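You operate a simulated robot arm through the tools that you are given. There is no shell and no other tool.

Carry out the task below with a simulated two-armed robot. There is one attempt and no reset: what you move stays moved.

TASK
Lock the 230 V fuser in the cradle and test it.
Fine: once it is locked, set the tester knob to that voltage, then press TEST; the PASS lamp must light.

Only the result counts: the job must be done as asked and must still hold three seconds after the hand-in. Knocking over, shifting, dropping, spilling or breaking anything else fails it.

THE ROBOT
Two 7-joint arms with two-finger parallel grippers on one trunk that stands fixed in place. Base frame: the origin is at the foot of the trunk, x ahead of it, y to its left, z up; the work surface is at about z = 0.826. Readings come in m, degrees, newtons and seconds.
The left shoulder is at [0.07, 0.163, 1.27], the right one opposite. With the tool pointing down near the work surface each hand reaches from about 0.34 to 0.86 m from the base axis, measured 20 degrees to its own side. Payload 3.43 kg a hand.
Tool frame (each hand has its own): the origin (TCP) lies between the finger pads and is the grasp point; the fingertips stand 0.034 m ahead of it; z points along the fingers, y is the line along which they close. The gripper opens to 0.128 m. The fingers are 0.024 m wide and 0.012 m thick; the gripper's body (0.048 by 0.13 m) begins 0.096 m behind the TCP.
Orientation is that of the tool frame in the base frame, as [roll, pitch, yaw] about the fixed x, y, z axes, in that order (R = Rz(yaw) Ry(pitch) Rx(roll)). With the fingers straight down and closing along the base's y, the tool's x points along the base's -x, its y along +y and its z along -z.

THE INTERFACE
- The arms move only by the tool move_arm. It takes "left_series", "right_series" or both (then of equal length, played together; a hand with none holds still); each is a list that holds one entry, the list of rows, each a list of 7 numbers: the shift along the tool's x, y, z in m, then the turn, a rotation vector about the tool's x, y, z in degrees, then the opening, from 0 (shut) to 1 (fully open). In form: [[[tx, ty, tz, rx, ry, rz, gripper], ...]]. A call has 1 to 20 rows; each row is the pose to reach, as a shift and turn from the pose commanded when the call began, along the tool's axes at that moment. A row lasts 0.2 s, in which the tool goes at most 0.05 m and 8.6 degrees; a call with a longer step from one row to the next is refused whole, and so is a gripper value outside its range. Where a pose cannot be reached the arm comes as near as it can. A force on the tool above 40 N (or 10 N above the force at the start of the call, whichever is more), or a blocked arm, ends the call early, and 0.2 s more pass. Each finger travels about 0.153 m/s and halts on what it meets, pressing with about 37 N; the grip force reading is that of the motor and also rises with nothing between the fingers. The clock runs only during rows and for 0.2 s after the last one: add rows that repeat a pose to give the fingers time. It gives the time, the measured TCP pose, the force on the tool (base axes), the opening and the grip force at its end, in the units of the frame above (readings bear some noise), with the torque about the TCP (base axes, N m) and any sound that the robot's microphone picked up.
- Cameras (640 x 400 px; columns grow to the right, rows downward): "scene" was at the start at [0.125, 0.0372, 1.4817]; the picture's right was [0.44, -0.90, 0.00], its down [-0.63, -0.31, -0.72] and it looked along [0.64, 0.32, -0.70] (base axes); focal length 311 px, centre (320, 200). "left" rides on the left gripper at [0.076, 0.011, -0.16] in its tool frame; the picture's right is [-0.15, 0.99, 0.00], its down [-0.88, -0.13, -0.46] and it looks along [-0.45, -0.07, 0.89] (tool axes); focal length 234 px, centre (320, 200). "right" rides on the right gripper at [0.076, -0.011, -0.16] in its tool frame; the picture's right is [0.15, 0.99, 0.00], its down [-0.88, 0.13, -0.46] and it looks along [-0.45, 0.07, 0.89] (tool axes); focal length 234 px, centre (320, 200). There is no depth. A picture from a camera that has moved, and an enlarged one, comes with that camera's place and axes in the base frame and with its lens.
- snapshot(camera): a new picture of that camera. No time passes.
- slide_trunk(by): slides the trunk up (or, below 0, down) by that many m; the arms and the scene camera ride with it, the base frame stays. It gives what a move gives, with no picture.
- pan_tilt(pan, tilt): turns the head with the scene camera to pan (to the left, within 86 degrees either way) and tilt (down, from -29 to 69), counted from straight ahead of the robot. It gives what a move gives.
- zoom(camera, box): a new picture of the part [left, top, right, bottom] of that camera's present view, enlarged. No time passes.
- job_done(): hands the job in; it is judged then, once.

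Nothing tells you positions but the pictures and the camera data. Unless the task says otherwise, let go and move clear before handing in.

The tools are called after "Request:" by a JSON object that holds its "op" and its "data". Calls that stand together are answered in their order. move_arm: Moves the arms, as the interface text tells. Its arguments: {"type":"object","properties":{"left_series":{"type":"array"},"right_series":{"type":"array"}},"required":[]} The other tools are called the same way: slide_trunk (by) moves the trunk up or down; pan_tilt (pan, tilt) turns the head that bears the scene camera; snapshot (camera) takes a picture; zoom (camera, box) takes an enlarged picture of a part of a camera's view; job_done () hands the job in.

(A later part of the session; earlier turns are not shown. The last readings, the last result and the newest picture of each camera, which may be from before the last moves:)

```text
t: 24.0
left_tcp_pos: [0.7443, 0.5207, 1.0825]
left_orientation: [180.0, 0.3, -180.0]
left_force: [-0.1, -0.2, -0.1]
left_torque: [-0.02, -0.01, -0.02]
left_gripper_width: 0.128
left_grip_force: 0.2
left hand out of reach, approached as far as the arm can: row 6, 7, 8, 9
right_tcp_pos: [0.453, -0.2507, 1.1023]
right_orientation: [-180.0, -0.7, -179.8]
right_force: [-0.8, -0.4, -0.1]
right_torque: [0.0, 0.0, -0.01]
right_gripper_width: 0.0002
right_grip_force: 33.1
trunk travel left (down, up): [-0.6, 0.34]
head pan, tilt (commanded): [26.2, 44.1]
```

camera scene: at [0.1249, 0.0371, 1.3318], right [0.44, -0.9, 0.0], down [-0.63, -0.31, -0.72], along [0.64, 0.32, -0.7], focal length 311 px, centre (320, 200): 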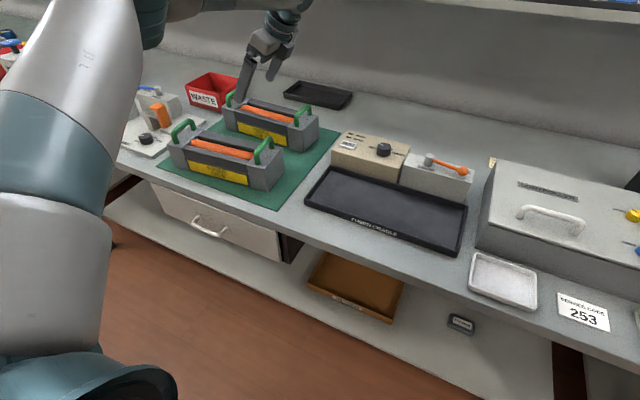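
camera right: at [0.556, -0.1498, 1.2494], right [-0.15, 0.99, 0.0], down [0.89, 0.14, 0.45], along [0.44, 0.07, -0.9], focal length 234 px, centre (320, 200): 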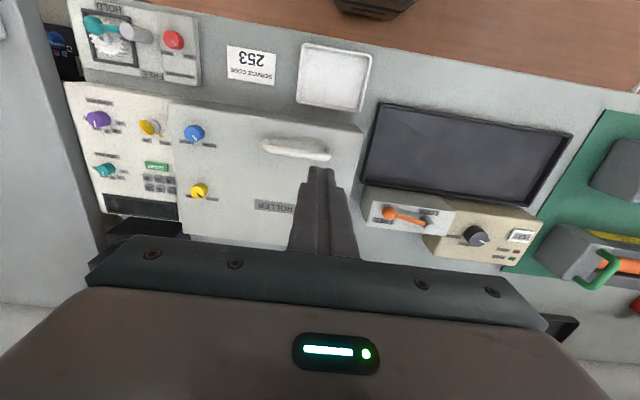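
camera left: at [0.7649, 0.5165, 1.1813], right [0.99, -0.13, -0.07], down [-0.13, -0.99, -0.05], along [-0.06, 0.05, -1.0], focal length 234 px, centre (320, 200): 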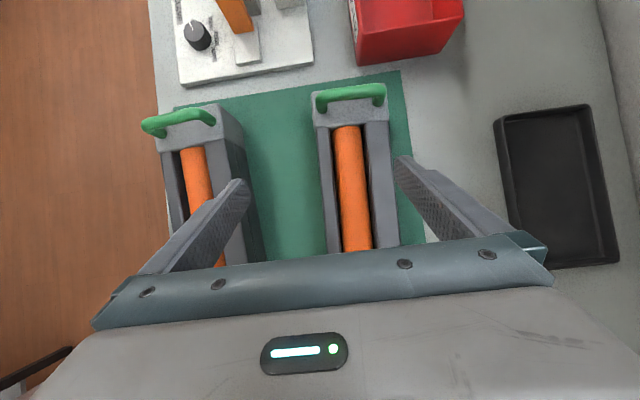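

At the default yaw the limit is similar, about (0.744, 0.521). I'll probe tilting the fingers forward (+x) from here, to see whether the reach extends that way.

Request:
{"op": "move_arm", "data": {"left_series": [[[0, 0, 0, 0, -7, 0, 1], [0, 0, 0, 0, -14, 0, 1], [-0.02, 0, 0, 0, -20, 0, 1], [-0.04, 0, 0, 0, -20, 0, 1], [-0.05, 0, 0, 0, -20, 0, 1], [-0.05, 0, 0, 0, -20, 0, 1]]]}}

Request:
{"op": "snapshot", "data": {"camera": "left"}}

Request:
{"op": "snapshot", "data": {"camera": "scene"}}

```text
t: 25.4
left_tcp_pos: [0.7975, 0.5226, 1.0833]
left_orientation: [180.0, 20.1, -179.8]
left_force: [0.9, 0.2, -0.4]
left_torque: [0.03, 0.0, 0.01]
left_gripper_width: 0.1282
left_grip_force: 0.1
right_tcp_pos: [0.4544, -0.2504, 1.1015]
right_orientation: [-180.0, -0.8, -179.8]
right_force: [0.2, 0.6, 1.1]
right_torque: [0.0, 0.0, 0.01]
right_gripper_width: 0.0003
right_grip_force: 33.2
trunk travel left (down, up): [-0.6, 0.34]
head pan, tilt (commanded): [26.2, 44.1]
```

```text
taken
camera left: at [0.6722, 0.5328, 1.2056], right [0.14, 0.99, 0.05], down [0.67, -0.13, 0.73], along [0.73, -0.07, -0.68], focal length 234 px, centre (320, 200)
```

left: 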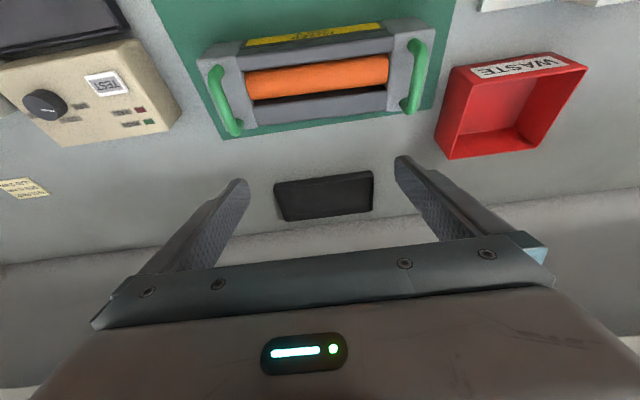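

```text
taken
camera scene: at [0.1248, 0.0373, 1.3317], right [0.44, -0.9, 0.0], down [-0.63, -0.31, -0.72], along [0.64, 0.32, -0.7], focal length 311 px, centre (320, 200)
```

scene: 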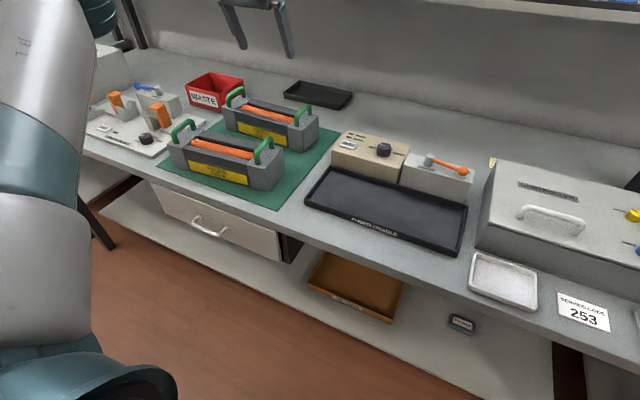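

Tilting forward extends the reach to x≈0.80. I'll retreat, turn the hand the other way (yaw −90°, so it still closes along x), and test its reach with a sideways tilt.

Request:
{"op": "move_arm", "data": {"left_series": [[[0.025, 0, -0.02, 0, 5, 0, 1], [0.05, 0, -0.04, 0, 10, 0, 1], [0.075, 0, -0.06, 0, 15, 0, 1], [0.0991, 0, -0.0786, 0, 20, 0, 1], [0.0991, 0, -0.0786, 0, 20, 0, 1]]]}}

Request:
{"op": "move_arm", "data": {"left_series": [[[0, 0, 0, 0, 0, -8.5, 1], [0, 0, 0, 0, 0, -17, 1], [0, 0, 0, 0, 0, -25.5, 1], [0, 0, 0, 0, 0, -34, 1], [0, 0, 0, 0, 0, -42.5, 1], [0, 0, 0, 0, 0, -51, 1], [0, 0, 0, 0, 0, -59.5, 1], [0, 0, 0, 0, 0, -68, 1], [0, 0, 0, 0, 0, -76.5, 1], [0, 0, 0, 0, 0, -85, 1], [0, 0, 0, 0, 0, -90, 1], [0, 0, 0, 0, 0, -90, 1]]]}}

Request:
{"op": "move_arm", "data": {"left_series": [[[0, -0.01, 0, 0, -5, 0, 1], [0, -0.02, 0, 0, -10, 0, 1], [0, -0.03, 0, 0, -15, 0, 1], [0, -0.04, 0, 0, -20, 0, 1], [0, -0.06, 0, 0, -20, 0, 1], [0, -0.09, 0, 0, -20, 0, 1], [0, -0.12, 0, 0, -20, 0, 1], [0, -0.12, 0, 0, -20, 0, 1]]]}}

```text
t: 26.6
left_tcp_pos: [0.6792, 0.5216, 1.1225]
left_orientation: [-180.0, -0.2, -179.9]
left_force: [-0.6, -0.3, -0.5]
left_torque: [0.01, 0.01, -0.01]
left_gripper_width: 0.1281
left_grip_force: 0.0
right_tcp_pos: [0.4547, -0.2507, 1.1023]
right_orientation: [-180.0, -0.7, -179.7]
right_force: [-0.4, -0.3, 0.6]
right_torque: [-0.01, 0.03, 0.01]
right_gripper_width: 0.0
right_grip_force: 32.9
trunk travel left (down, up): [-0.6, 0.34]
head pan, tilt (commanded): [26.2, 44.1]
```

```text
t: 29.2
left_tcp_pos: [0.6773, 0.5232, 1.1221]
left_orientation: [-179.9, 0.0, -90.0]
left_force: [-0.2, 0.5, 0.4]
left_torque: [-0.03, -0.04, 0.01]
left_gripper_width: 0.128
left_grip_force: 0.0
right_tcp_pos: [0.4553, -0.2506, 1.1014]
right_orientation: [180.0, -0.7, -179.7]
right_force: [0.1, 0.0, -0.4]
right_torque: [-0.02, -0.02, 0.03]
right_gripper_width: 0.0
right_grip_force: 33.1
trunk travel left (down, up): [-0.6, 0.34]
head pan, tilt (commanded): [26.2, 44.1]
```

```text
t: 31.0
left_tcp_pos: [0.7493, 0.5244, 1.1095]
left_orientation: [-179.9, 19.9, -89.9]
left_force: [0.2, 0.2, 0.2]
left_torque: [0.0, 0.0, 0.03]
left_gripper_width: 0.128
left_grip_force: 0.0
left hand out of reach, approached as far as the arm can: row 6, 7, 8
right_tcp_pos: [0.4549, -0.25, 1.1004]
right_orientation: [180.0, -0.6, -179.7]
right_force: [0.2, 0.2, 0.3]
right_torque: [-0.01, 0.0, -0.02]
right_gripper_width: 0.0
right_grip_force: 33.2
trunk travel left (down, up): [-0.6, 0.34]
head pan, tilt (commanded): [26.2, 44.1]
```

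Sideways tilts don't help here, but the fuser's right handle, at about (0.787, 0.413, z≈0.93), is within vertical reach. I'll level the hand, return it to the default yaw, and use that handle to draw the fuser a few centimetres closer.

Request:
{"op": "move_arm", "data": {"left_series": [[[0.012, 0.018, -0.004, 0, 5, 0, 1], [0.024, 0.035, -0.009, 0, 10, 0, 1], [0.036, 0.053, -0.013, 0, 15, 0, 1], [0.047, 0.07, -0.0171, 0, 20, 0, 1], [0.047, 0.07, -0.0171, 0, 20, 0, 1]]]}}

Request:
{"op": "move_arm", "data": {"left_series": [[[0, 0, 0, 0, 0, 8.5, 1], [0, 0, 0, 0, 0, 17, 1], [0, 0, 0, 0, 0, 25.5, 1], [0, 0, 0, 0, 0, 34, 1], [0, 0, 0, 0, 0, 42.5, 1], [0, 0, 0, 0, 0, 51, 1], [0, 0, 0, 0, 0, 59.5, 1], [0, 0, 0, 0, 0, 68, 1], [0, 0, 0, 0, 0, 76.5, 0.8], [0, 0, 0, 0, 0, 85, 0.6], [0, 0, 0, 0, 0, 90, 0.5], [0, 0, 0, 0, 0, 90, 0.5]]]}}

```text
t: 32.2
left_tcp_pos: [0.6803, 0.4721, 1.1105]
left_orientation: [179.9, 0.0, -90.0]
left_force: [0.3, -0.5, -1.4]
left_torque: [-0.01, 0.01, 0.02]
left_gripper_width: 0.128
left_grip_force: 0.1
right_tcp_pos: [0.4547, -0.2511, 1.1006]
right_orientation: [179.9, -0.6, -179.7]
right_force: [0.3, -1.1, 0.1]
right_torque: [0.02, 0.02, 0.0]
right_gripper_width: 0.0
right_grip_force: 32.7
trunk travel left (down, up): [-0.6, 0.34]
head pan, tilt (commanded): [26.2, 44.1]
```

```text
t: 34.8
left_tcp_pos: [0.6823, 0.4714, 1.1117]
left_orientation: [180.0, 0.1, -179.9]
left_force: [0.8, 0.7, -0.6]
left_torque: [0.02, -0.02, 0.01]
left_gripper_width: 0.0639
left_grip_force: 0.0
right_tcp_pos: [0.4545, -0.2498, 1.1012]
right_orientation: [-180.0, -0.7, -179.7]
right_force: [0.7, -0.4, -0.2]
right_torque: [0.0, 0.03, 0.0]
right_gripper_width: 0.0
right_grip_force: 33.8
trunk travel left (down, up): [-0.6, 0.34]
head pan, tilt (commanded): [26.2, 44.1]
```

The hand is back at its default yaw with a 64 mm opening. Next I'll move it above the right handle and look.

Request:
{"op": "move_arm", "data": {"left_series": [[[-0.026, -0.0145, 0.02, 0, 0, 0, 0.5], [-0.052, -0.029, 0.04, 0, 0, 0, 0.5], [-0.078, -0.0435, 0.06, 0, 0, 0, 0.5], [-0.104, -0.058, 0.08, 0, 0, 0, 0.5], [-0.104, -0.058, 0.08, 0, 0, 0, 0.5]]]}}

Request:
{"op": "snapshot", "data": {"camera": "left"}}

Request:
{"op": "zoom", "data": {"camera": "scene", "box": [200, 10, 340, 160]}}

```text
t: 36.0
left_tcp_pos: [0.7571, 0.4177, 1.0304]
left_orientation: [-180.0, 0.1, -179.9]
left_force: [-0.5, 0.0, -0.9]
left_torque: [0.01, 0.02, 0.0]
left_gripper_width: 0.064
left_grip_force: 0.0
left hand out of reach, approached as far as the arm can: row 3, 4, 5
right_tcp_pos: [0.4539, -0.2514, 1.1012]
right_orientation: [179.9, -0.7, -179.6]
right_force: [1.2, 1.2, -0.1]
right_torque: [0.0, 0.02, 0.03]
right_gripper_width: 0.0
right_grip_force: 33.2
trunk travel left (down, up): [-0.6, 0.34]
head pan, tilt (commanded): [26.2, 44.1]
```

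```text
taken
camera left: at [0.681, 0.4289, 1.188], right [0.15, 0.99, 0.0], down [0.88, -0.13, 0.46], along [0.45, -0.07, -0.89], focal length 234 px, centre (320, 200)
```

left: 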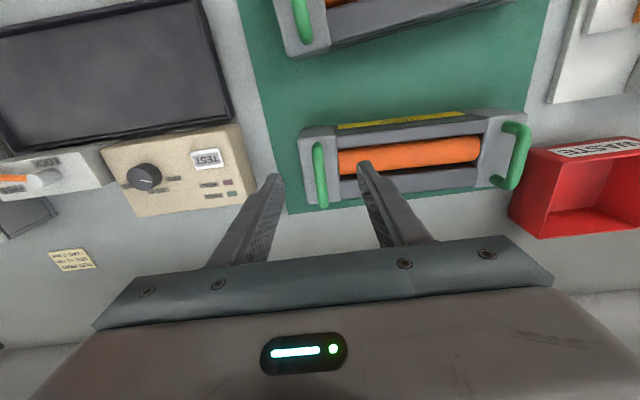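

```text
2.67 times, centred on (270, 85) of scene
camera zoom: at [0.1254, 0.0371, 1.3316], right [0.44, -0.9, 0.0], down [-0.63, -0.31, -0.72], along [0.64, 0.32, -0.7], focal length 829 px, centre (453, 507)
```

zoom: 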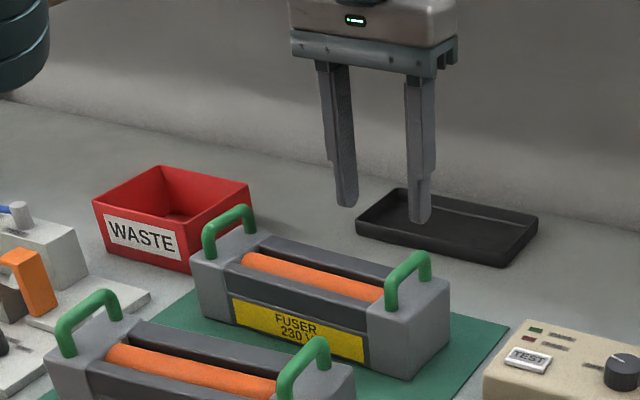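

The vertical reach ends at x≈0.757 here, but tilting forward extends it. I'll tilt 15° forward and move above the handle.

Request:
{"op": "move_arm", "data": {"left_series": [[[0, 0, 0, 0, -7.5, 0, 0.5], [-0.01, -0.002, 0, 0, -15, 0, 0.5], [-0.02, -0.0047, 0, 0, -15, 0, 0.5], [-0.03, -0.0047, 0, 0, -15, 0, 0.5], [-0.03, -0.0047, 0, 0, -15, 0, 0.5]]]}}

Request:
{"op": "snapshot", "data": {"camera": "left"}}

Request:
{"op": "zoom", "data": {"camera": "scene", "box": [200, 10, 340, 160]}}

```text
t: 37.2
left_tcp_pos: [0.7868, 0.4145, 1.0298]
left_orientation: [-180.0, 15.1, -179.9]
left_force: [0.1, 0.0, -0.3]
left_torque: [-0.01, -0.01, 0.01]
left_gripper_width: 0.0639
left_grip_force: 0.1
right_tcp_pos: [0.4537, -0.2506, 1.1009]
right_orientation: [180.0, -0.7, -179.7]
right_force: [0.2, -0.2, 0.0]
right_torque: [0.01, 0.0, 0.01]
right_gripper_width: 0.0001
right_grip_force: 32.7
trunk travel left (down, up): [-0.6, 0.34]
head pan, tilt (commanded): [26.2, 44.1]
```

```text
taken
camera left: at [0.6727, 0.4248, 1.1638], right [0.14, 0.99, 0.04], down [0.73, -0.13, 0.67], along [0.67, -0.07, -0.74], focal length 234 px, centre (320, 200)
```

left: 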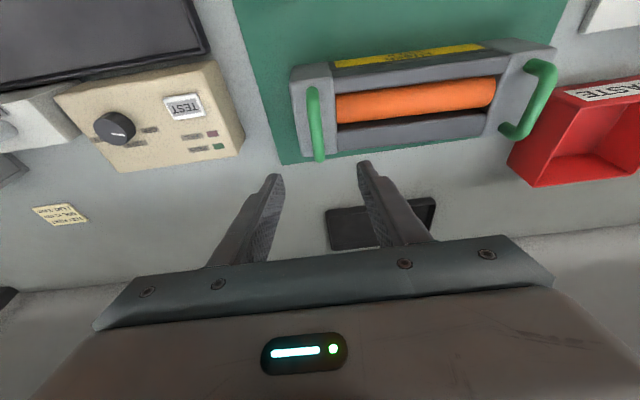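

```text
2.67 times, centred on (270, 85) of scene
camera zoom: at [0.125, 0.0371, 1.3317], right [0.44, -0.9, 0.0], down [-0.63, -0.31, -0.72], along [0.64, 0.32, -0.7], focal length 829 px, centre (453, 507)
```

zoom: 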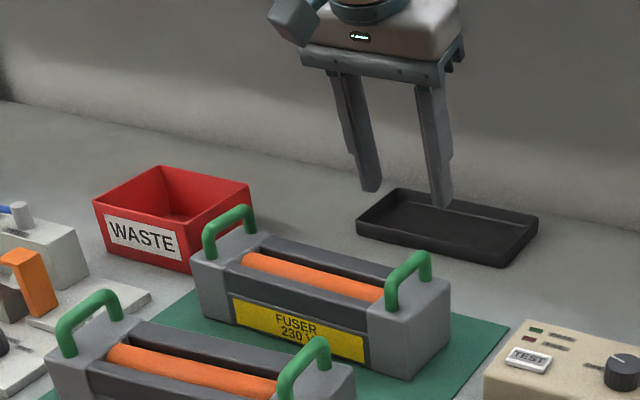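

The hand is lined up with the bar, at y≈0.415. I'll lower straight down until the bar sits between the finger pads.

Request:
{"op": "move_arm", "data": {"left_series": [[[0.0065, 0, 0.0245, 0, 0, 0, 0.5], [0.013, 0, 0.049, 0, 0, 0, 0.5], [0.0195, 0, 0.0727, 0, 0, 0, 0.5], [0.0236, 0, 0.088, 0, 0, 0, 0.5], [0.0236, 0, 0.088, 0, 0, 0, 0.5]]]}}

Request:
{"op": "snapshot", "data": {"camera": "left"}}

Request:
{"op": "zoom", "data": {"camera": "scene", "box": [240, 60, 340, 160]}}

```text
t: 38.4
left_tcp_pos: [0.7869, 0.4127, 0.9395]
left_orientation: [-179.9, 15.1, -179.9]
left_force: [0.8, -0.3, -0.3]
left_torque: [-0.01, 0.01, 0.02]
left_gripper_width: 0.0638
left_grip_force: 0.2
right_tcp_pos: [0.4548, -0.25, 1.1012]
right_orientation: [-180.0, -0.7, -179.7]
right_force: [0.7, -0.7, 0.1]
right_torque: [-0.04, -0.01, 0.02]
right_gripper_width: 0.0002
right_grip_force: 33.4
trunk travel left (down, up): [-0.6, 0.34]
head pan, tilt (commanded): [26.2, 44.1]
```

```text
taken
camera left: at [0.6727, 0.424, 1.073], right [0.14, 0.99, 0.04], down [0.73, -0.13, 0.67], along [0.67, -0.07, -0.74], focal length 234 px, centre (320, 200)
```

left: 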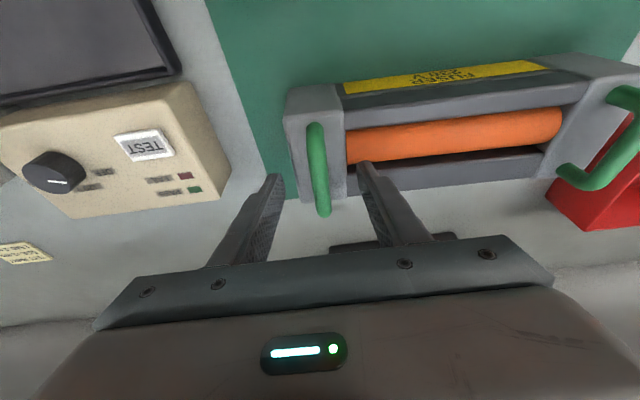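

```text
4.00 times, centred on (290, 110) of scene
camera zoom: at [0.1248, 0.037, 1.3317], right [0.44, -0.9, 0.0], down [-0.63, -0.31, -0.72], along [0.64, 0.32, -0.7], focal length 1243 px, centre (440, 560)
```

zoom: 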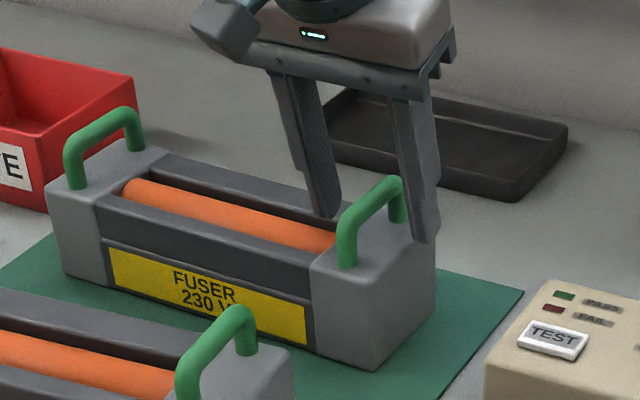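

The bar is between the fingers, so I'll close the gripper on it.

Request:
{"op": "move_arm", "data": {"left_series": [[[0, 0, 0, 0, 0, 0, 0.3], [0, 0, 0, 0, 0, 0, 0.1], [0, 0, 0, 0, 0, 0, 0], [0, 0, 0, 0, 0, 0, 0]]]}}

Request:
{"op": "snapshot", "data": {"camera": "left"}}

Request:
{"op": "zoom", "data": {"camera": "scene", "box": [240, 60, 340, 160]}}

```text
t: 39.4
left_tcp_pos: [0.7878, 0.4136, 0.9397]
left_orientation: [-179.9, 15.1, -180.0]
left_force: [0.7, 2.2, 0.1]
left_torque: [0.03, -0.02, -1.0]
left_gripper_width: 0.0144
left_grip_force: 37.2
right_tcp_pos: [0.4547, -0.2507, 1.1015]
right_orientation: [180.0, -0.7, -179.7]
right_force: [0.1, -0.3, -0.1]
right_torque: [-0.01, -0.03, -0.02]
right_gripper_width: 0.0
right_grip_force: 33.2
trunk travel left (down, up): [-0.6, 0.34]
head pan, tilt (commanded): [26.2, 44.1]
```

```text
taken
camera left: at [0.673, 0.4246, 1.0728], right [0.14, 0.99, 0.04], down [0.73, -0.13, 0.67], along [0.67, -0.07, -0.74], focal length 234 px, centre (320, 200)
```

left: 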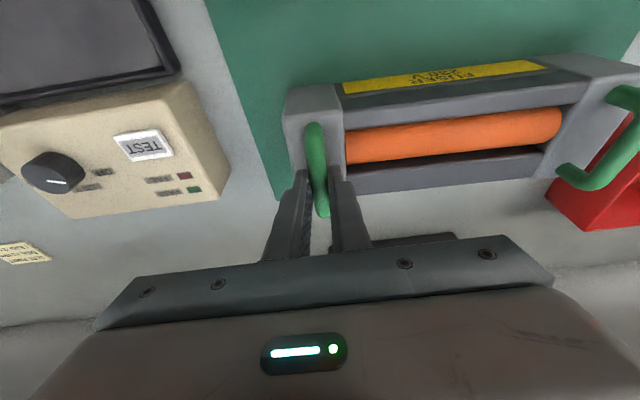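

```text
4.00 times, centred on (290, 110) of scene
camera zoom: at [0.1252, 0.0375, 1.3317], right [0.44, -0.9, 0.0], down [-0.63, -0.31, -0.72], along [0.64, 0.32, -0.7], focal length 1243 px, centre (440, 560)
```

zoom: 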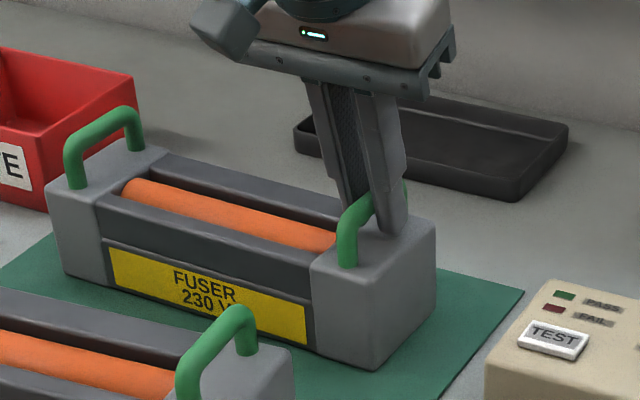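

The handle is gripped: the width reads 14 mm. I'll raise this end by a few millimetres to gauge the fuser's weight.

Request:
{"op": "move_arm", "data": {"left_series": [[[-0.0008, 0, -0.003, 0, 0, 0, 0], [-0.0016, 0, -0.006, 0, 0, 0, 0], [-0.0016, 0, -0.006, 0, 0, 0, 0], [-0.0016, 0, -0.006, 0, 0, 0, 0]]]}}

Request:
{"op": "zoom", "data": {"camera": "scene", "box": [200, 60, 340, 180]}}

```text
t: 40.4
left_tcp_pos: [0.789, 0.416, 0.9445]
left_orientation: [-180.0, 15.0, 180.0]
left_force: [3.7, -1.1, -7.1]
left_torque: [-0.08, -0.17, -0.94]
left_gripper_width: 0.0141
left_grip_force: 36.8
right_tcp_pos: [0.4562, -0.2504, 1.1001]
right_orientation: [180.0, -0.7, -179.6]
right_force: [0.6, 0.1, 0.1]
right_torque: [0.0, -0.01, -0.02]
right_gripper_width: 0.0
right_grip_force: 32.9
trunk travel left (down, up): [-0.6, 0.34]
head pan, tilt (commanded): [26.2, 44.1]
```

```text
3.33 times, centred on (270, 120) of scene
camera zoom: at [0.1266, 0.0375, 1.3315], right [0.44, -0.9, 0.0], down [-0.63, -0.31, -0.72], along [0.64, 0.32, -0.7], focal length 1036 px, centre (487, 467)
```

zoom: 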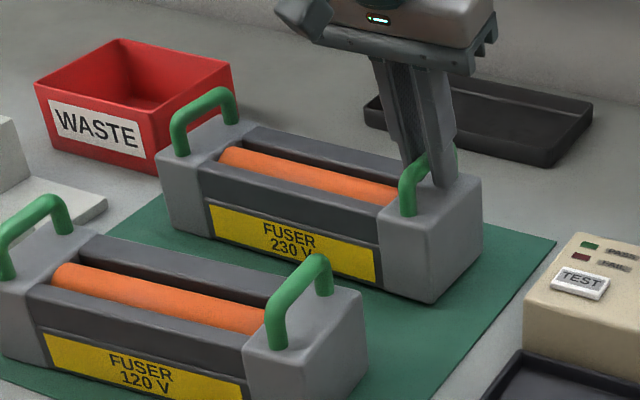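

Lifting this end took about 7 N, so the whole fuser weighs only about 1.3 kg and a one-hand mid grip will be fine. I'll tow it 8 cm toward −y with this end slightly raised, watching the force.

Request:
{"op": "move_arm", "data": {"left_series": [[[0, -0.008, 0, 0, 0, 0, 0], [0, -0.016, 0, 0, 0, 0, 0], [0, -0.024, 0, 0, 0, 0, 0], [0, -0.032, 0, 0, 0, 0, 0], [0, -0.04, 0, 0, 0, 0, 0], [0, -0.04, 0, 0, 0, 0, 0]]]}}

Request:
{"op": "zoom", "data": {"camera": "scene", "box": [200, 60, 360, 200]}}

```text
t: 41.8
left_tcp_pos: [0.7874, 0.3748, 0.9446]
left_orientation: [-179.8, 15.0, -179.9]
left_force: [0.5, 2.4, -8.1]
left_torque: [0.01, 0.23, -0.18]
left_gripper_width: 0.0136
left_grip_force: 36.8
right_tcp_pos: [0.4558, -0.2489, 1.1009]
right_orientation: [-179.9, -0.7, -179.8]
right_force: [0.6, -0.5, -0.1]
right_torque: [0.04, 0.0, -0.03]
right_gripper_width: 0.0
right_grip_force: 33.0
trunk travel left (down, up): [-0.6, 0.34]
head pan, tilt (commanded): [26.2, 44.1]
```

```text
2.86 times, centred on (280, 130) of scene
camera zoom: at [0.1262, 0.0381, 1.3315], right [0.44, -0.9, 0.0], down [-0.63, -0.31, -0.72], along [0.64, 0.32, -0.7], focal length 888 px, centre (434, 400)
```

zoom: 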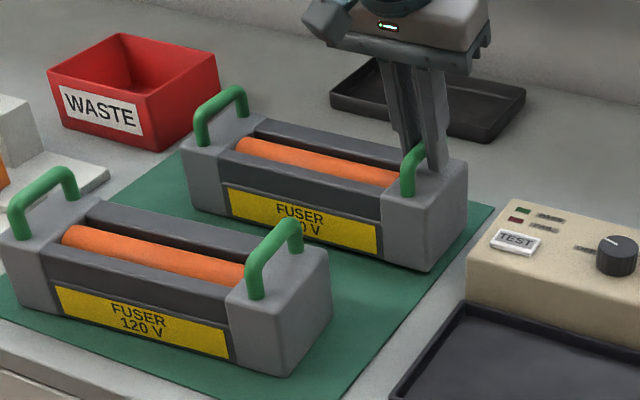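

The fuser is following well. I'll continue 3.5 cm further, then swing this end toward me with the hand turning about 14°, keeping clear of the tester and the 120 V fuser.

Request:
{"op": "move_arm", "data": {"left_series": [[[0, -0.009, 0, 0, 0, 0, 0], [0, -0.018, 0, 0, 0, 0, 0], [0, -0.027, 0, 0, 0, 0, 0], [0, -0.035, 0, 0, 0, 0, 0], [0.0073, -0.035, -0.0019, 0.45, 0, 1.7, 0], [0.0145, -0.035, -0.0039, 0.91, 0, 3.4, 0], [0.0218, -0.035, -0.0058, 1.36, 0, 5.1, 0], [0.029, -0.035, -0.0078, 1.82, 0, 6.75, 0], [0.0363, -0.035, -0.0097, 2.27, 0, 8.4, 0], [0.0435, -0.035, -0.0116, 2.72, 0, 10.1, 0], [0.0508, -0.035, -0.0136, 3.18, 0, 11.8, 0], [0.058, -0.035, -0.0155, 3.63, 0, 13.5, 0], [0.058, -0.035, -0.0155, 3.63, 0, 13.5, 0]]]}}

Request:
{"op": "snapshot", "data": {"camera": "left"}}

Request:
{"op": "zoom", "data": {"camera": "scene", "box": [200, 60, 360, 200]}}

```text
t: 44.6
left_tcp_pos: [0.7263, 0.3403, 0.9456]
left_orientation: [-180.0, 15.0, 166.0]
left_force: [0.3, -1.1, -6.2]
left_torque: [-0.05, -0.26, -0.06]
left_gripper_width: 0.0135
left_grip_force: 36.8
right_tcp_pos: [0.4552, -0.2503, 1.1003]
right_orientation: [-180.0, -0.7, -179.8]
right_force: [0.8, -1.1, -0.9]
right_torque: [0.01, -0.02, -0.02]
right_gripper_width: 0.0
right_grip_force: 32.9
trunk travel left (down, up): [-0.6, 0.34]
head pan, tilt (commanded): [26.2, 44.1]
```

```text
taken
camera left: at [0.6191, 0.3781, 1.0789], right [0.37, 0.93, 0.04], down [0.68, -0.3, 0.67], along [0.63, -0.22, -0.74], focal length 234 px, centre (320, 200)
```

left: 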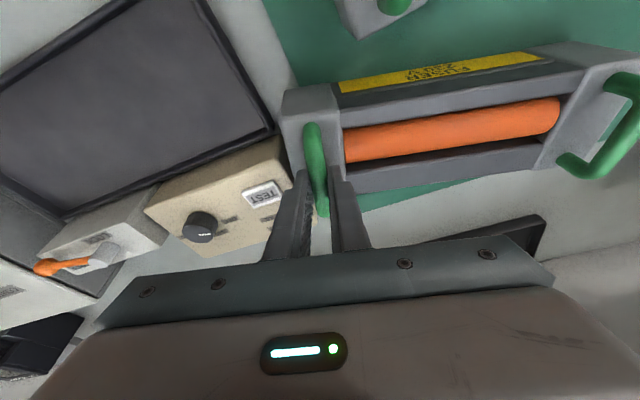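

```text
2.86 times, centred on (280, 130) of scene
camera zoom: at [0.126, 0.0373, 1.3315], right [0.44, -0.9, 0.0], down [-0.63, -0.31, -0.72], along [0.64, 0.32, -0.7], focal length 888 px, centre (434, 400)
```

zoom: 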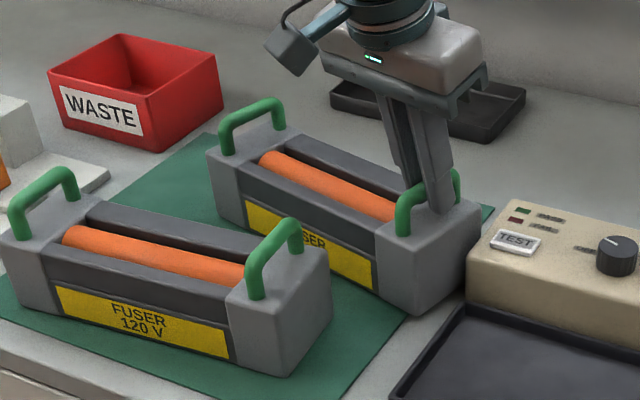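

The fuser now sits angled about 16°, and its centre should be near (0.757, 0.448), within vertical reach. I'll set this end down, release it and rise clear.

Request:
{"op": "move_arm", "data": {"left_series": [[[0.0008, 0, 0.003, 0, 0, 0, 0], [0.0014, 0, 0.0052, 0, 0, 0, 0], [0.0014, 0, 0.0052, 0, 0, 0, 0], [0.0014, 0, 0.0052, 0, 0, 0, 0.2], [0.0014, 0, 0.0052, 0, 0, 0, 0.4], [0.0014, 0, 0.0052, 0, 0, 0, 0.4]]]}}

Request:
{"op": "move_arm", "data": {"left_series": [[[-0.008, 0, -0.03, 0, 0, 0, 0.4], [-0.016, 0, -0.06, 0, 0, 0, 0.4], [-0.024, 0, -0.09, 0, 0, 0, 0.4], [-0.034, 0, -0.126, 0, 0, 0, 0.4], [-0.0454, 0, -0.169, 0, 0, 0, 0.4], [-0.0454, 0, -0.169, 0, 0, 0, 0.4]]]}}

Request:
{"op": "zoom", "data": {"camera": "scene", "box": [200, 60, 360, 200]}}

Request:
{"op": "snapshot", "data": {"camera": "left"}}

```text
t: 46.0
left_tcp_pos: [0.7274, 0.3388, 0.9401]
left_orientation: [-179.9, 15.2, 166.1]
left_force: [0.0, 0.5, 0.3]
left_torque: [0.01, -0.01, 0.0]
left_gripper_width: 0.051
left_grip_force: 0.0
right_tcp_pos: [0.4536, -0.251, 1.1016]
right_orientation: [180.0, -0.7, -179.7]
right_force: [0.7, 0.2, 0.7]
right_torque: [-0.01, 0.03, -0.01]
right_gripper_width: 0.0
right_grip_force: 32.9
trunk travel left (down, up): [-0.6, 0.34]
head pan, tilt (commanded): [26.2, 44.1]
```

```text
t: 47.4
left_tcp_pos: [0.7271, 0.3416, 1.1146]
left_orientation: [-180.0, 15.0, 166.0]
left_force: [0.7, 0.1, -0.1]
left_torque: [0.02, 0.0, -0.01]
left_gripper_width: 0.0511
left_grip_force: 0.0
right_tcp_pos: [0.4554, -0.2505, 1.1007]
right_orientation: [-179.9, -0.7, -179.7]
right_force: [0.4, -1.1, -0.2]
right_torque: [-0.02, 0.01, -0.02]
right_gripper_width: 0.0001
right_grip_force: 33.3
trunk travel left (down, up): [-0.6, 0.34]
head pan, tilt (commanded): [26.2, 44.1]
```

```text
2.86 times, centred on (280, 130) of scene
camera zoom: at [0.1255, 0.0374, 1.3316], right [0.44, -0.9, 0.0], down [-0.63, -0.31, -0.72], along [0.64, 0.32, -0.7], focal length 888 px, centre (434, 400)
```

zoom: 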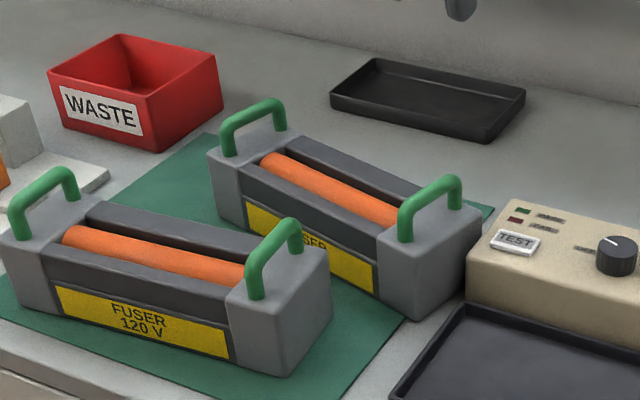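

```text
taken
camera left: at [0.6193, 0.38, 1.2481], right [0.38, 0.93, 0.04], down [0.68, -0.3, 0.67], along [0.63, -0.23, -0.74], focal length 234 px, centre (320, 200)
```

left: 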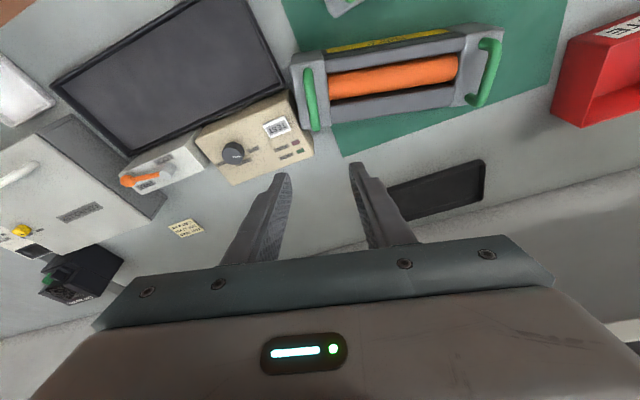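

The fuser is placed at an angle, and the 120 V fuser and tester are untouched. I'll raise the trunk a little, then level the hand and turn it to match the fuser's angle.

Request:
{"op": "slide_trunk", "data": {"by": 0.08}}

Request:
{"op": "move_arm", "data": {"left_series": [[[0.012, 0.01, -0.003, 0, 5, 0, 0.6], [0.024, 0.02, -0.006, 0, 10, 0, 0.8], [0.036, 0.03, -0.01, 0, 15, 0, 1], [0.036, 0.03, -0.01, 0, 15, 0, 1]]]}}

Request:
{"op": "move_arm", "data": {"left_series": [[[0, 0, 0, 0, 0, -8.5, 1], [0, 0, 0, 0, 0, -17, 1], [0, 0, 0, 0, 0, -25.5, 1], [0, 0, 0, 0, 0, -34, 1], [0, 0, 0, 0, 0, -42.5, 1], [0, 0, 0, 0, 0, -51, 1], [0, 0, 0, 0, 0, -59.5, 1], [0, 0, 0, 0, 0, -68, 1], [0, 0, 0, 0, 0, -76.5, 1], [0, 0, 0, 0, 0, -85, 1], [0, 0, 0, 0, 0, -88, 1], [0, 0, 0, 0, 0, -88, 1]]]}}

Request:
{"op": "snapshot", "data": {"camera": "left"}}

Request:
{"op": "snapshot", "data": {"camera": "scene"}}

```text
t: 48.5
left_tcp_pos: [0.7277, 0.3422, 1.1958]
left_orientation: [-180.0, 15.0, 166.2]
left_force: [0.0, 0.3, -0.4]
left_torque: [-0.01, 0.04, 0.0]
left_gripper_width: 0.0512
left_grip_force: 0.1
right_tcp_pos: [0.454, -0.2499, 1.1814]
right_orientation: [-180.0, -0.8, -179.7]
right_force: [0.5, 0.4, -0.4]
right_torque: [-0.01, 0.02, 0.0]
right_gripper_width: 0.0
right_grip_force: 33.1
trunk travel left (down, up): [-0.68, 0.26]
head pan, tilt (commanded): [26.2, 44.1]
```

```text
t: 49.5
left_tcp_pos: [0.6971, 0.3799, 1.1958]
left_orientation: [180.0, 0.0, 166.0]
left_force: [0.3, 0.1, 0.5]
left_torque: [-0.02, -0.03, 0.0]
left_gripper_width: 0.1286
left_grip_force: 0.1
right_tcp_pos: [0.4543, -0.25, 1.1818]
right_orientation: [180.0, -0.7, -179.6]
right_force: [0.0, 0.2, -0.3]
right_torque: [0.02, -0.05, 0.01]
right_gripper_width: 0.0001
right_grip_force: 33.3
trunk travel left (down, up): [-0.68, 0.26]
head pan, tilt (commanded): [26.2, 44.1]
```

```text
t: 52.1
left_tcp_pos: [0.6966, 0.3807, 1.1955]
left_orientation: [-179.9, 0.0, -105.9]
left_force: [-0.2, 0.5, 0.2]
left_torque: [0.04, -0.02, -0.03]
left_gripper_width: 0.1278
left_grip_force: 0.0
right_tcp_pos: [0.4551, -0.2511, 1.1807]
right_orientation: [-179.9, -0.7, -179.8]
right_force: [-0.1, -0.3, 0.5]
right_torque: [-0.01, -0.02, 0.0]
right_gripper_width: 0.0001
right_grip_force: 32.9
trunk travel left (down, up): [-0.68, 0.26]
head pan, tilt (commanded): [26.2, 44.1]
```

```text
taken
camera left: at [0.6663, 0.3095, 1.3538], right [-0.91, 0.41, 0.0], down [0.37, 0.81, 0.46], along [0.19, 0.41, -0.89], focal length 234 px, centre (320, 200)
```

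left: 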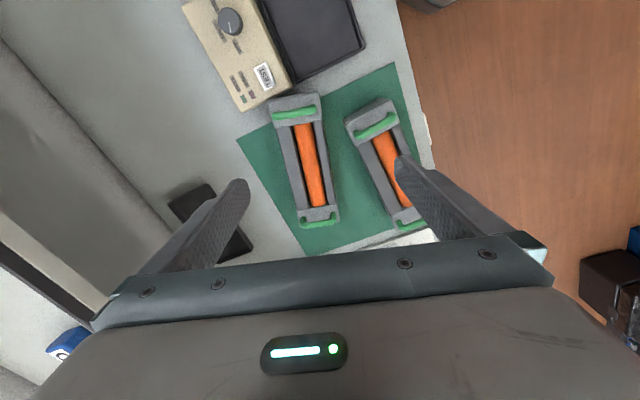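

```text
taken
camera scene: at [0.1251, 0.0371, 1.4117], right [0.44, -0.9, 0.0], down [-0.63, -0.31, -0.72], along [0.64, 0.32, -0.7], focal length 311 px, centre (320, 200)
```

scene: 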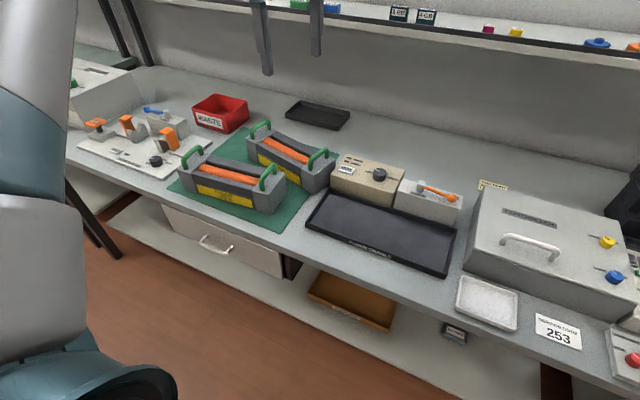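

The camera now sees the whole fuser from above. I'll zoom in to measure its centre and angle.

Request:
{"op": "zoom", "data": {"camera": "left", "box": [240, 80, 400, 240]}}

```text
2.50 times, centred on (320, 160) of left
camera zoom: at [0.6663, 0.3095, 1.3538], right [-0.91, 0.41, 0.0], down [0.37, 0.81, 0.46], along [0.19, 0.41, -0.89], focal length 585 px, centre (320, 300)
```

zoom: 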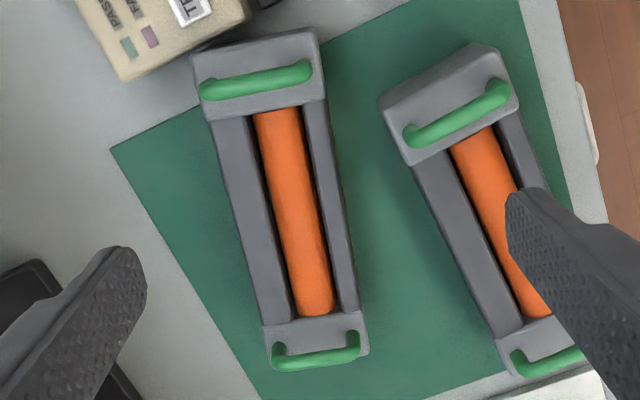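

The fuser's centre is at about (0.756, 0.447), angled about 14.7°. I'll move the left hand above it and test the reach.

Request:
{"op": "move_arm", "data": {"left_series": [[[-0.016, -0.0078, 0.03, 0, 0, -0.5, 1], [-0.032, -0.0155, 0.06, 0, 0, -1, 1], [-0.048, -0.0233, 0.09, 0, 0, -1.2, 1], [-0.064, -0.031, 0.12, 0, 0, -1.2, 1], [-0.0796, -0.0388, 0.15, 0, 0, -1.2, 1], [-0.0796, -0.0388, 0.175, 0, 0, -1.2, 1], [-0.0796, -0.0388, 0.175, 0, 0, -1.2, 1]]]}}

Request:
{"op": "snapshot", "data": {"camera": "left"}}

Request:
{"op": "zoom", "data": {"camera": "scene", "box": [200, 60, 360, 220]}}

```text
t: 53.7
left_tcp_pos: [0.7513, 0.4447, 1.021]
left_orientation: [-179.8, 0.0, -104.7]
left_force: [0.6, 0.0, 0.1]
left_torque: [-0.02, 0.03, 0.01]
left_gripper_width: 0.1281
left_grip_force: 0.1
left hand out of reach, approached as far as the arm can: row 6, 7
right_tcp_pos: [0.4548, -0.251, 1.1811]
right_orientation: [-180.0, -0.7, -179.6]
right_force: [-0.2, 0.2, 0.3]
right_torque: [-0.02, -0.04, -0.01]
right_gripper_width: 0.0
right_grip_force: 32.2
trunk travel left (down, up): [-0.68, 0.26]
head pan, tilt (commanded): [26.2, 44.1]
```

```text
taken
camera left: at [0.721, 0.3739, 1.1785], right [-0.92, 0.39, 0.0], down [0.35, 0.82, 0.46], along [0.18, 0.42, -0.89], focal length 234 px, centre (320, 200)
```

left: 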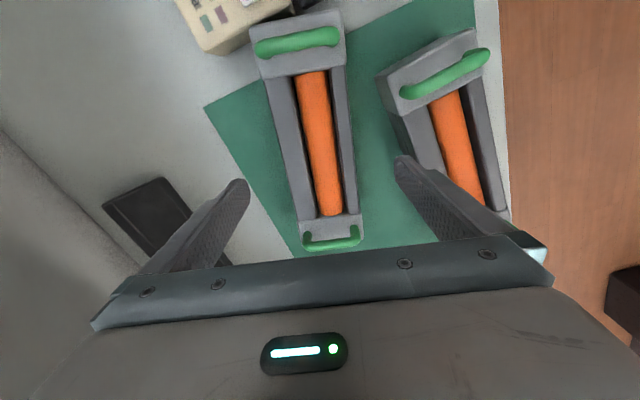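

```text
2.50 times, centred on (280, 140) of scene
camera zoom: at [0.1252, 0.0371, 1.4117], right [0.44, -0.9, 0.0], down [-0.63, -0.31, -0.72], along [0.64, 0.32, -0.7], focal length 777 px, centre (420, 350)
```

zoom: 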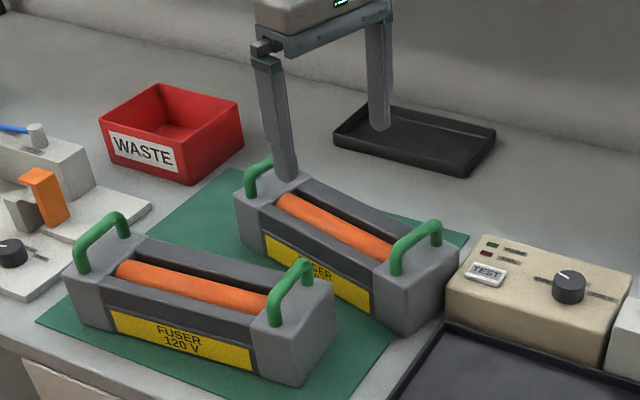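

The hand is only 4 mm short here, and a lower hand under a higher shoulder should reach further. I'll raise the trunk 0.1 m and then lower the arm over the fuser.

Request:
{"op": "slide_trunk", "data": {"by": 0.1}}

Request:
{"op": "move_arm", "data": {"left_series": [[[0, 0, 0.04, 0, 0, 0, 1], [0, 0, 0.08, 0, 0, 0, 1], [0, 0, 0.12, 0, 0, 0, 1], [-0.0005, -0.002, 0.15, 0, 0, 0, 1], [-0.0009, -0.0044, 0.165, 0, 0, 0, 1], [-0.0009, -0.0044, 0.165, 0, 0, 0, 1]]]}}

Request:
{"op": "snapshot", "data": {"camera": "left"}}

Request:
{"op": "zoom", "data": {"camera": "scene", "box": [200, 60, 360, 220]}}

```text
t: 55.1
left_tcp_pos: [0.7516, 0.445, 1.1209]
left_orientation: [-179.7, 0.1, -104.7]
left_force: [0.8, 0.2, 0.2]
left_torque: [0.01, 0.01, 0.02]
left_gripper_width: 0.128
left_grip_force: 0.1
right_tcp_pos: [0.4551, -0.2497, 1.2806]
right_orientation: [-179.9, -0.7, -179.7]
right_force: [-0.6, 0.6, 0.3]
right_torque: [-0.02, 0.03, 0.04]
right_gripper_width: 0.0003
right_grip_force: 32.7
trunk travel left (down, up): [-0.78, 0.16]
head pan, tilt (commanded): [26.2, 44.1]
```

```text
t: 56.5
left_tcp_pos: [0.7001, 0.4508, 0.9949]
left_orientation: [-179.8, 0.0, -104.8]
left_force: [-0.9, -0.5, -0.5]
left_torque: [0.03, 0.0, -0.04]
left_gripper_width: 0.1282
left_grip_force: 0.0
left hand out of reach, approached as far as the arm can: row 1, 2, 3, 4, 5, 6
right_tcp_pos: [0.455, -0.2512, 1.2809]
right_orientation: [180.0, -0.7, -179.7]
right_force: [0.3, 0.4, -0.1]
right_torque: [0.05, -0.01, 0.01]
right_gripper_width: 0.0002
right_grip_force: 33.0
trunk travel left (down, up): [-0.78, 0.16]
head pan, tilt (commanded): [26.2, 44.1]
```

```text
taken
camera left: at [0.6697, 0.3807, 1.1538], right [-0.92, 0.39, 0.0], down [0.35, 0.82, 0.46], along [0.18, 0.42, -0.89], focal length 234 px, centre (320, 200)
```

left: 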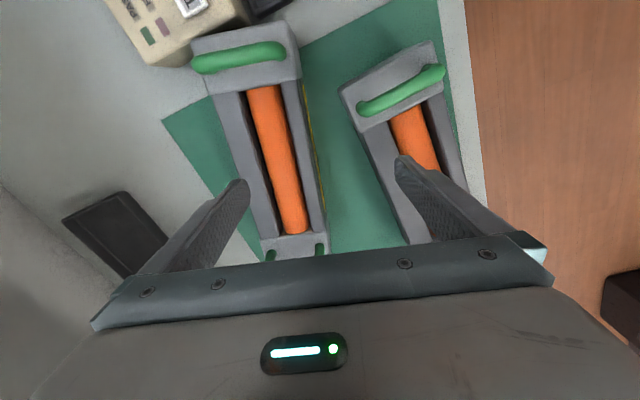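

```text
2.50 times, centred on (280, 140) of scene
camera zoom: at [0.1251, 0.037, 1.5117], right [0.44, -0.9, 0.0], down [-0.63, -0.31, -0.72], along [0.64, 0.32, -0.7], focal length 777 px, centre (420, 350)
```

zoom: 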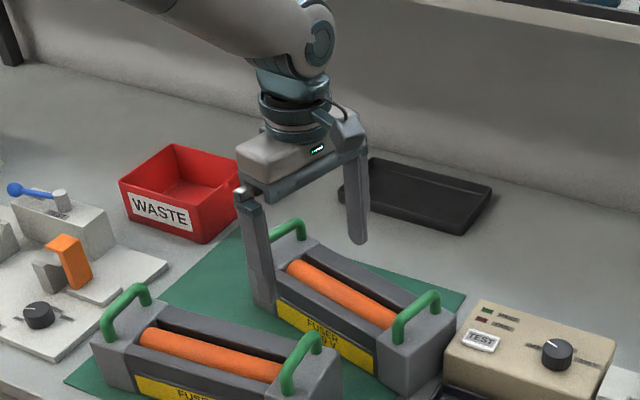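

Raising the trunk made the reach worse (x≈0.70), so the arm reaches furthest when the wrist is slightly above the shoulder. I'll lift both hands relative to the trunk and then lower the trunk well below its earlier height.

Request:
{"op": "move_arm", "data": {"left_series": [[[0, 0, -0.04, 0, 0, 0, 1], [0, 0, -0.08, 0, 0, 0, 1], [0, 0, -0.12, 0, 0, 0, 1], [0, 0, -0.16, 0, 0, 0, 1], [0, 0, -0.2, 0, 0, 0, 1], [0, 0, -0.24, 0, 0, 0, 1], [0, 0, -0.275, 0, 0, 0, 1], [0, 0, -0.275, 0, 0, 0, 1]]], "right_series": [[[0, 0, -0.02, 0, 0, 0, 0], [0, 0, -0.04, 0, 0, 0, 0], [0, 0, -0.06, 0, 0, 0, 0], [0, 0, -0.08, 0, 0, 0, 0], [0, 0, -0.1, 0, 0, 0, 0], [0, 0, -0.12, 0, 0, 0, 0], [0, 0, -0.14, 0, 0, 0, 0], [0, 0, -0.15, 0, 0, 0, 0]]]}}

Request:
{"op": "slide_trunk", "data": {"by": -0.25}}

Request:
{"op": "snapshot", "data": {"camera": "scene"}}

Request:
{"op": "snapshot", "data": {"camera": "left"}}

```text
t: 58.3
left_tcp_pos: [0.7006, 0.445, 1.2729]
left_orientation: [-179.8, 0.0, -104.7]
left_force: [0.1, 0.4, -0.8]
left_torque: [-0.01, 0.02, -0.03]
left_gripper_width: 0.1279
left_grip_force: 0.0
right_tcp_pos: [0.4562, -0.2489, 1.432]
right_orientation: [180.0, -0.7, -179.7]
right_force: [-0.4, 0.0, 0.2]
right_torque: [0.01, -0.04, 0.0]
right_gripper_width: 0.0
right_grip_force: 32.8
trunk travel left (down, up): [-0.78, 0.16]
head pan, tilt (commanded): [26.2, 44.1]
```

```text
t: 60.9
left_tcp_pos: [0.7004, 0.4458, 1.0239]
left_orientation: [-179.7, 0.0, -104.8]
left_force: [-0.9, -0.2, 0.0]
left_torque: [0.03, -0.02, 0.0]
left_gripper_width: 0.1279
left_grip_force: 0.1
right_tcp_pos: [0.4565, -0.249, 1.1813]
right_orientation: [180.0, -0.7, -179.8]
right_force: [0.6, 0.0, -1.1]
right_torque: [0.03, 0.0, -0.03]
right_gripper_width: 0.0
right_grip_force: 32.9
trunk travel left (down, up): [-0.53, 0.41]
head pan, tilt (commanded): [26.2, 44.1]
```

```text
taken
camera scene: at [0.1249, 0.0371, 1.2618], right [0.44, -0.9, 0.0], down [-0.63, -0.31, -0.72], along [0.64, 0.32, -0.7], focal length 311 px, centre (320, 200)
```

scene: 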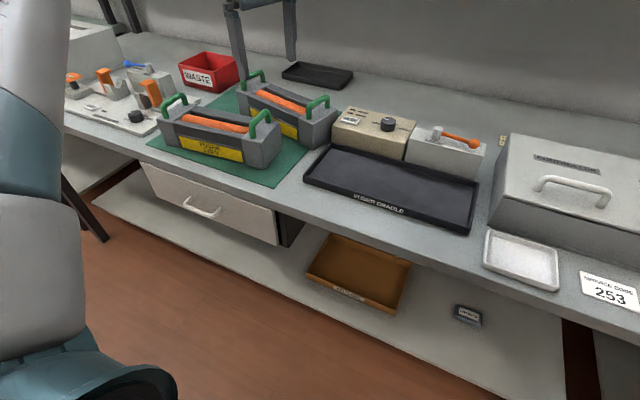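

```text
taken
camera left: at [0.6714, 0.3748, 1.1813], right [-0.92, 0.39, 0.0], down [0.35, 0.82, 0.46], along [0.18, 0.42, -0.89], focal length 234 px, centre (320, 200)
```

left: 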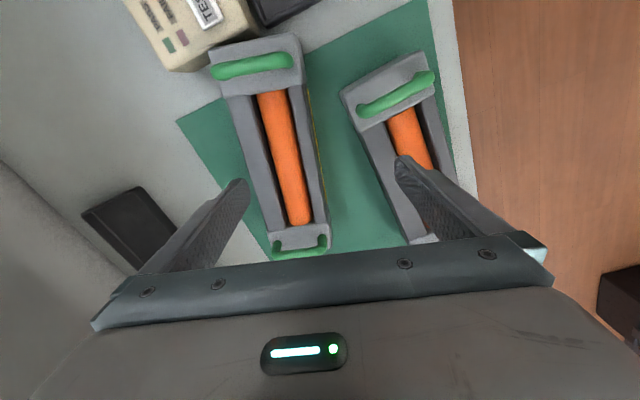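

The shoulder is now lower, at z≈1.05. I'll move over the fuser's centre and check the reach again.

Request:
{"op": "move_arm", "data": {"left_series": [[[-0.005, -0.0178, 0, 0, 0, 0, 1], [-0.01, -0.0355, 0, 0, 0, 0, 1], [-0.0148, -0.0533, 0, 0, 0, 0, 1], [-0.0148, -0.0533, 0, 0, 0, 0, 1]]]}}

Request:
{"op": "snapshot", "data": {"camera": "left"}}

Request:
{"op": "zoom", "data": {"camera": "scene", "box": [200, 0, 360, 160]}}

```text
t: 61.9
left_tcp_pos: [0.7499, 0.4451, 1.023]
left_orientation: [-179.7, 0.0, -104.7]
left_force: [0.1, -0.9, -0.6]
left_torque: [0.01, 0.01, 0.0]
left_gripper_width: 0.128
left_grip_force: 0.1
left hand out of reach, approached as far as the arm can: row 3, 4
right_tcp_pos: [0.4557, -0.2488, 1.1806]
right_orientation: [-180.0, -0.6, -179.7]
right_force: [-0.5, -0.8, 0.3]
right_torque: [0.01, 0.0, 0.01]
right_gripper_width: 0.0
right_grip_force: 32.7
trunk travel left (down, up): [-0.53, 0.41]
head pan, tilt (commanded): [26.2, 44.1]
```

```text
taken
camera left: at [0.7194, 0.3756, 1.1816], right [-0.92, 0.39, 0.0], down [0.35, 0.82, 0.46], along [0.18, 0.42, -0.89], focal length 234 px, centre (320, 200)
```

left: 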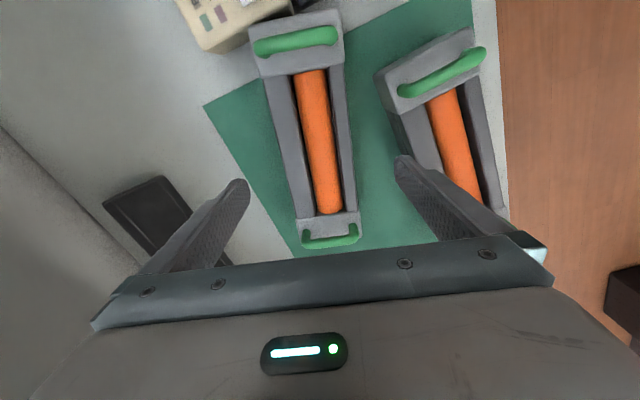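

```text
2.50 times, centred on (280, 80) of scene
camera zoom: at [0.1244, 0.0369, 1.2618], right [0.44, -0.9, 0.0], down [-0.62, -0.31, -0.72], along [0.64, 0.32, -0.7], focal length 777 px, centre (420, 500)
```

zoom: 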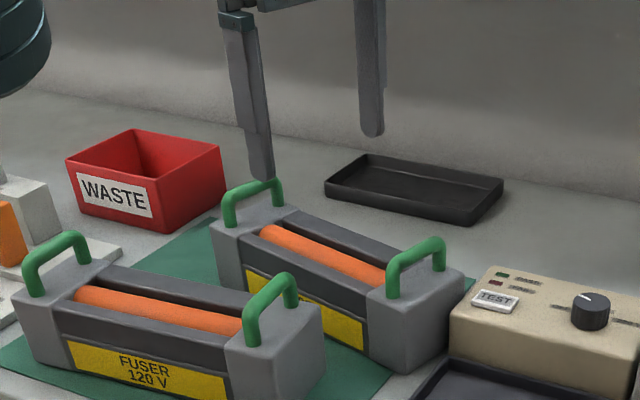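

It's 6 mm short here, but the reach should be best a little lower. I'll lower 6.5 cm, which stays above the fuser body, while nudging toward its centre.

Request:
{"op": "move_arm", "data": {"left_series": [[[-0.001, -0.001, 0.025, 0, 0, 0, 1], [-0.002, -0.003, 0.05, 0, 0, 0, 1], [-0.003, -0.0052, 0.065, 0, 0, 0, 1], [-0.003, -0.0052, 0.065, 0, 0, 0, 1]]]}}

Request:
{"op": "snapshot", "data": {"camera": "left"}}

Request:
{"op": "zoom", "data": {"camera": "scene", "box": [200, 0, 360, 160]}}

```text
t: 62.9
left_tcp_pos: [0.7576, 0.4487, 0.9563]
left_orientation: [-179.8, -0.1, -104.7]
left_force: [0.6, 0.3, -0.2]
left_torque: [0.0, -0.01, 0.0]
left_gripper_width: 0.1279
left_grip_force: 0.1
right_tcp_pos: [0.4553, -0.25, 1.1814]
right_orientation: [180.0, -0.6, -179.7]
right_force: [-0.2, 0.4, 1.0]
right_torque: [-0.03, -0.03, -0.01]
right_gripper_width: 0.0
right_grip_force: 32.7
trunk travel left (down, up): [-0.53, 0.41]
head pan, tilt (commanded): [26.2, 44.1]
```

```text
taken
camera left: at [0.7274, 0.3777, 1.1146], right [-0.92, 0.39, 0.0], down [0.35, 0.82, 0.46], along [0.18, 0.42, -0.89], focal length 234 px, centre (320, 200)
```

left: 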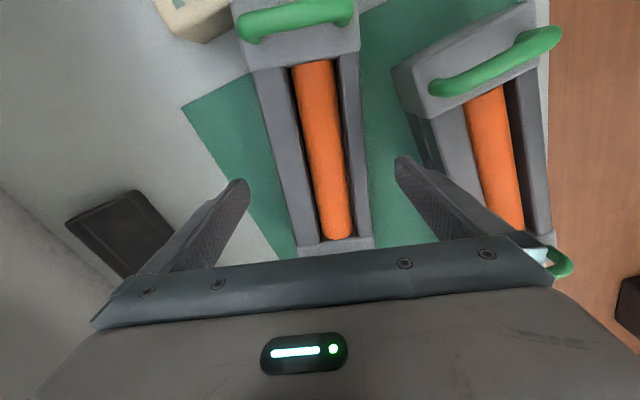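

```text
2.50 times, centred on (280, 80) of scene
camera zoom: at [0.1248, 0.0371, 1.2617], right [0.44, -0.9, 0.0], down [-0.63, -0.31, -0.72], along [0.64, 0.32, -0.7], focal length 777 px, centre (420, 500)
```

zoom: 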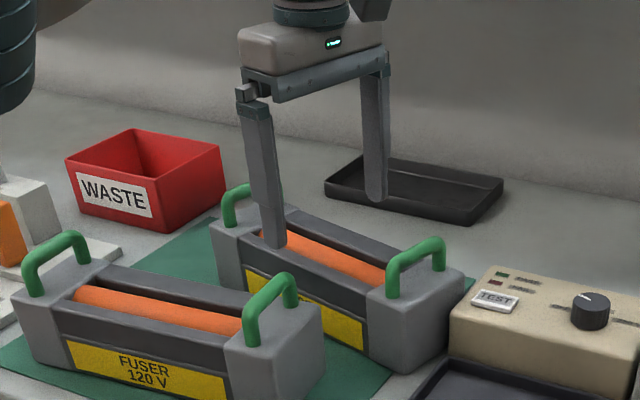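

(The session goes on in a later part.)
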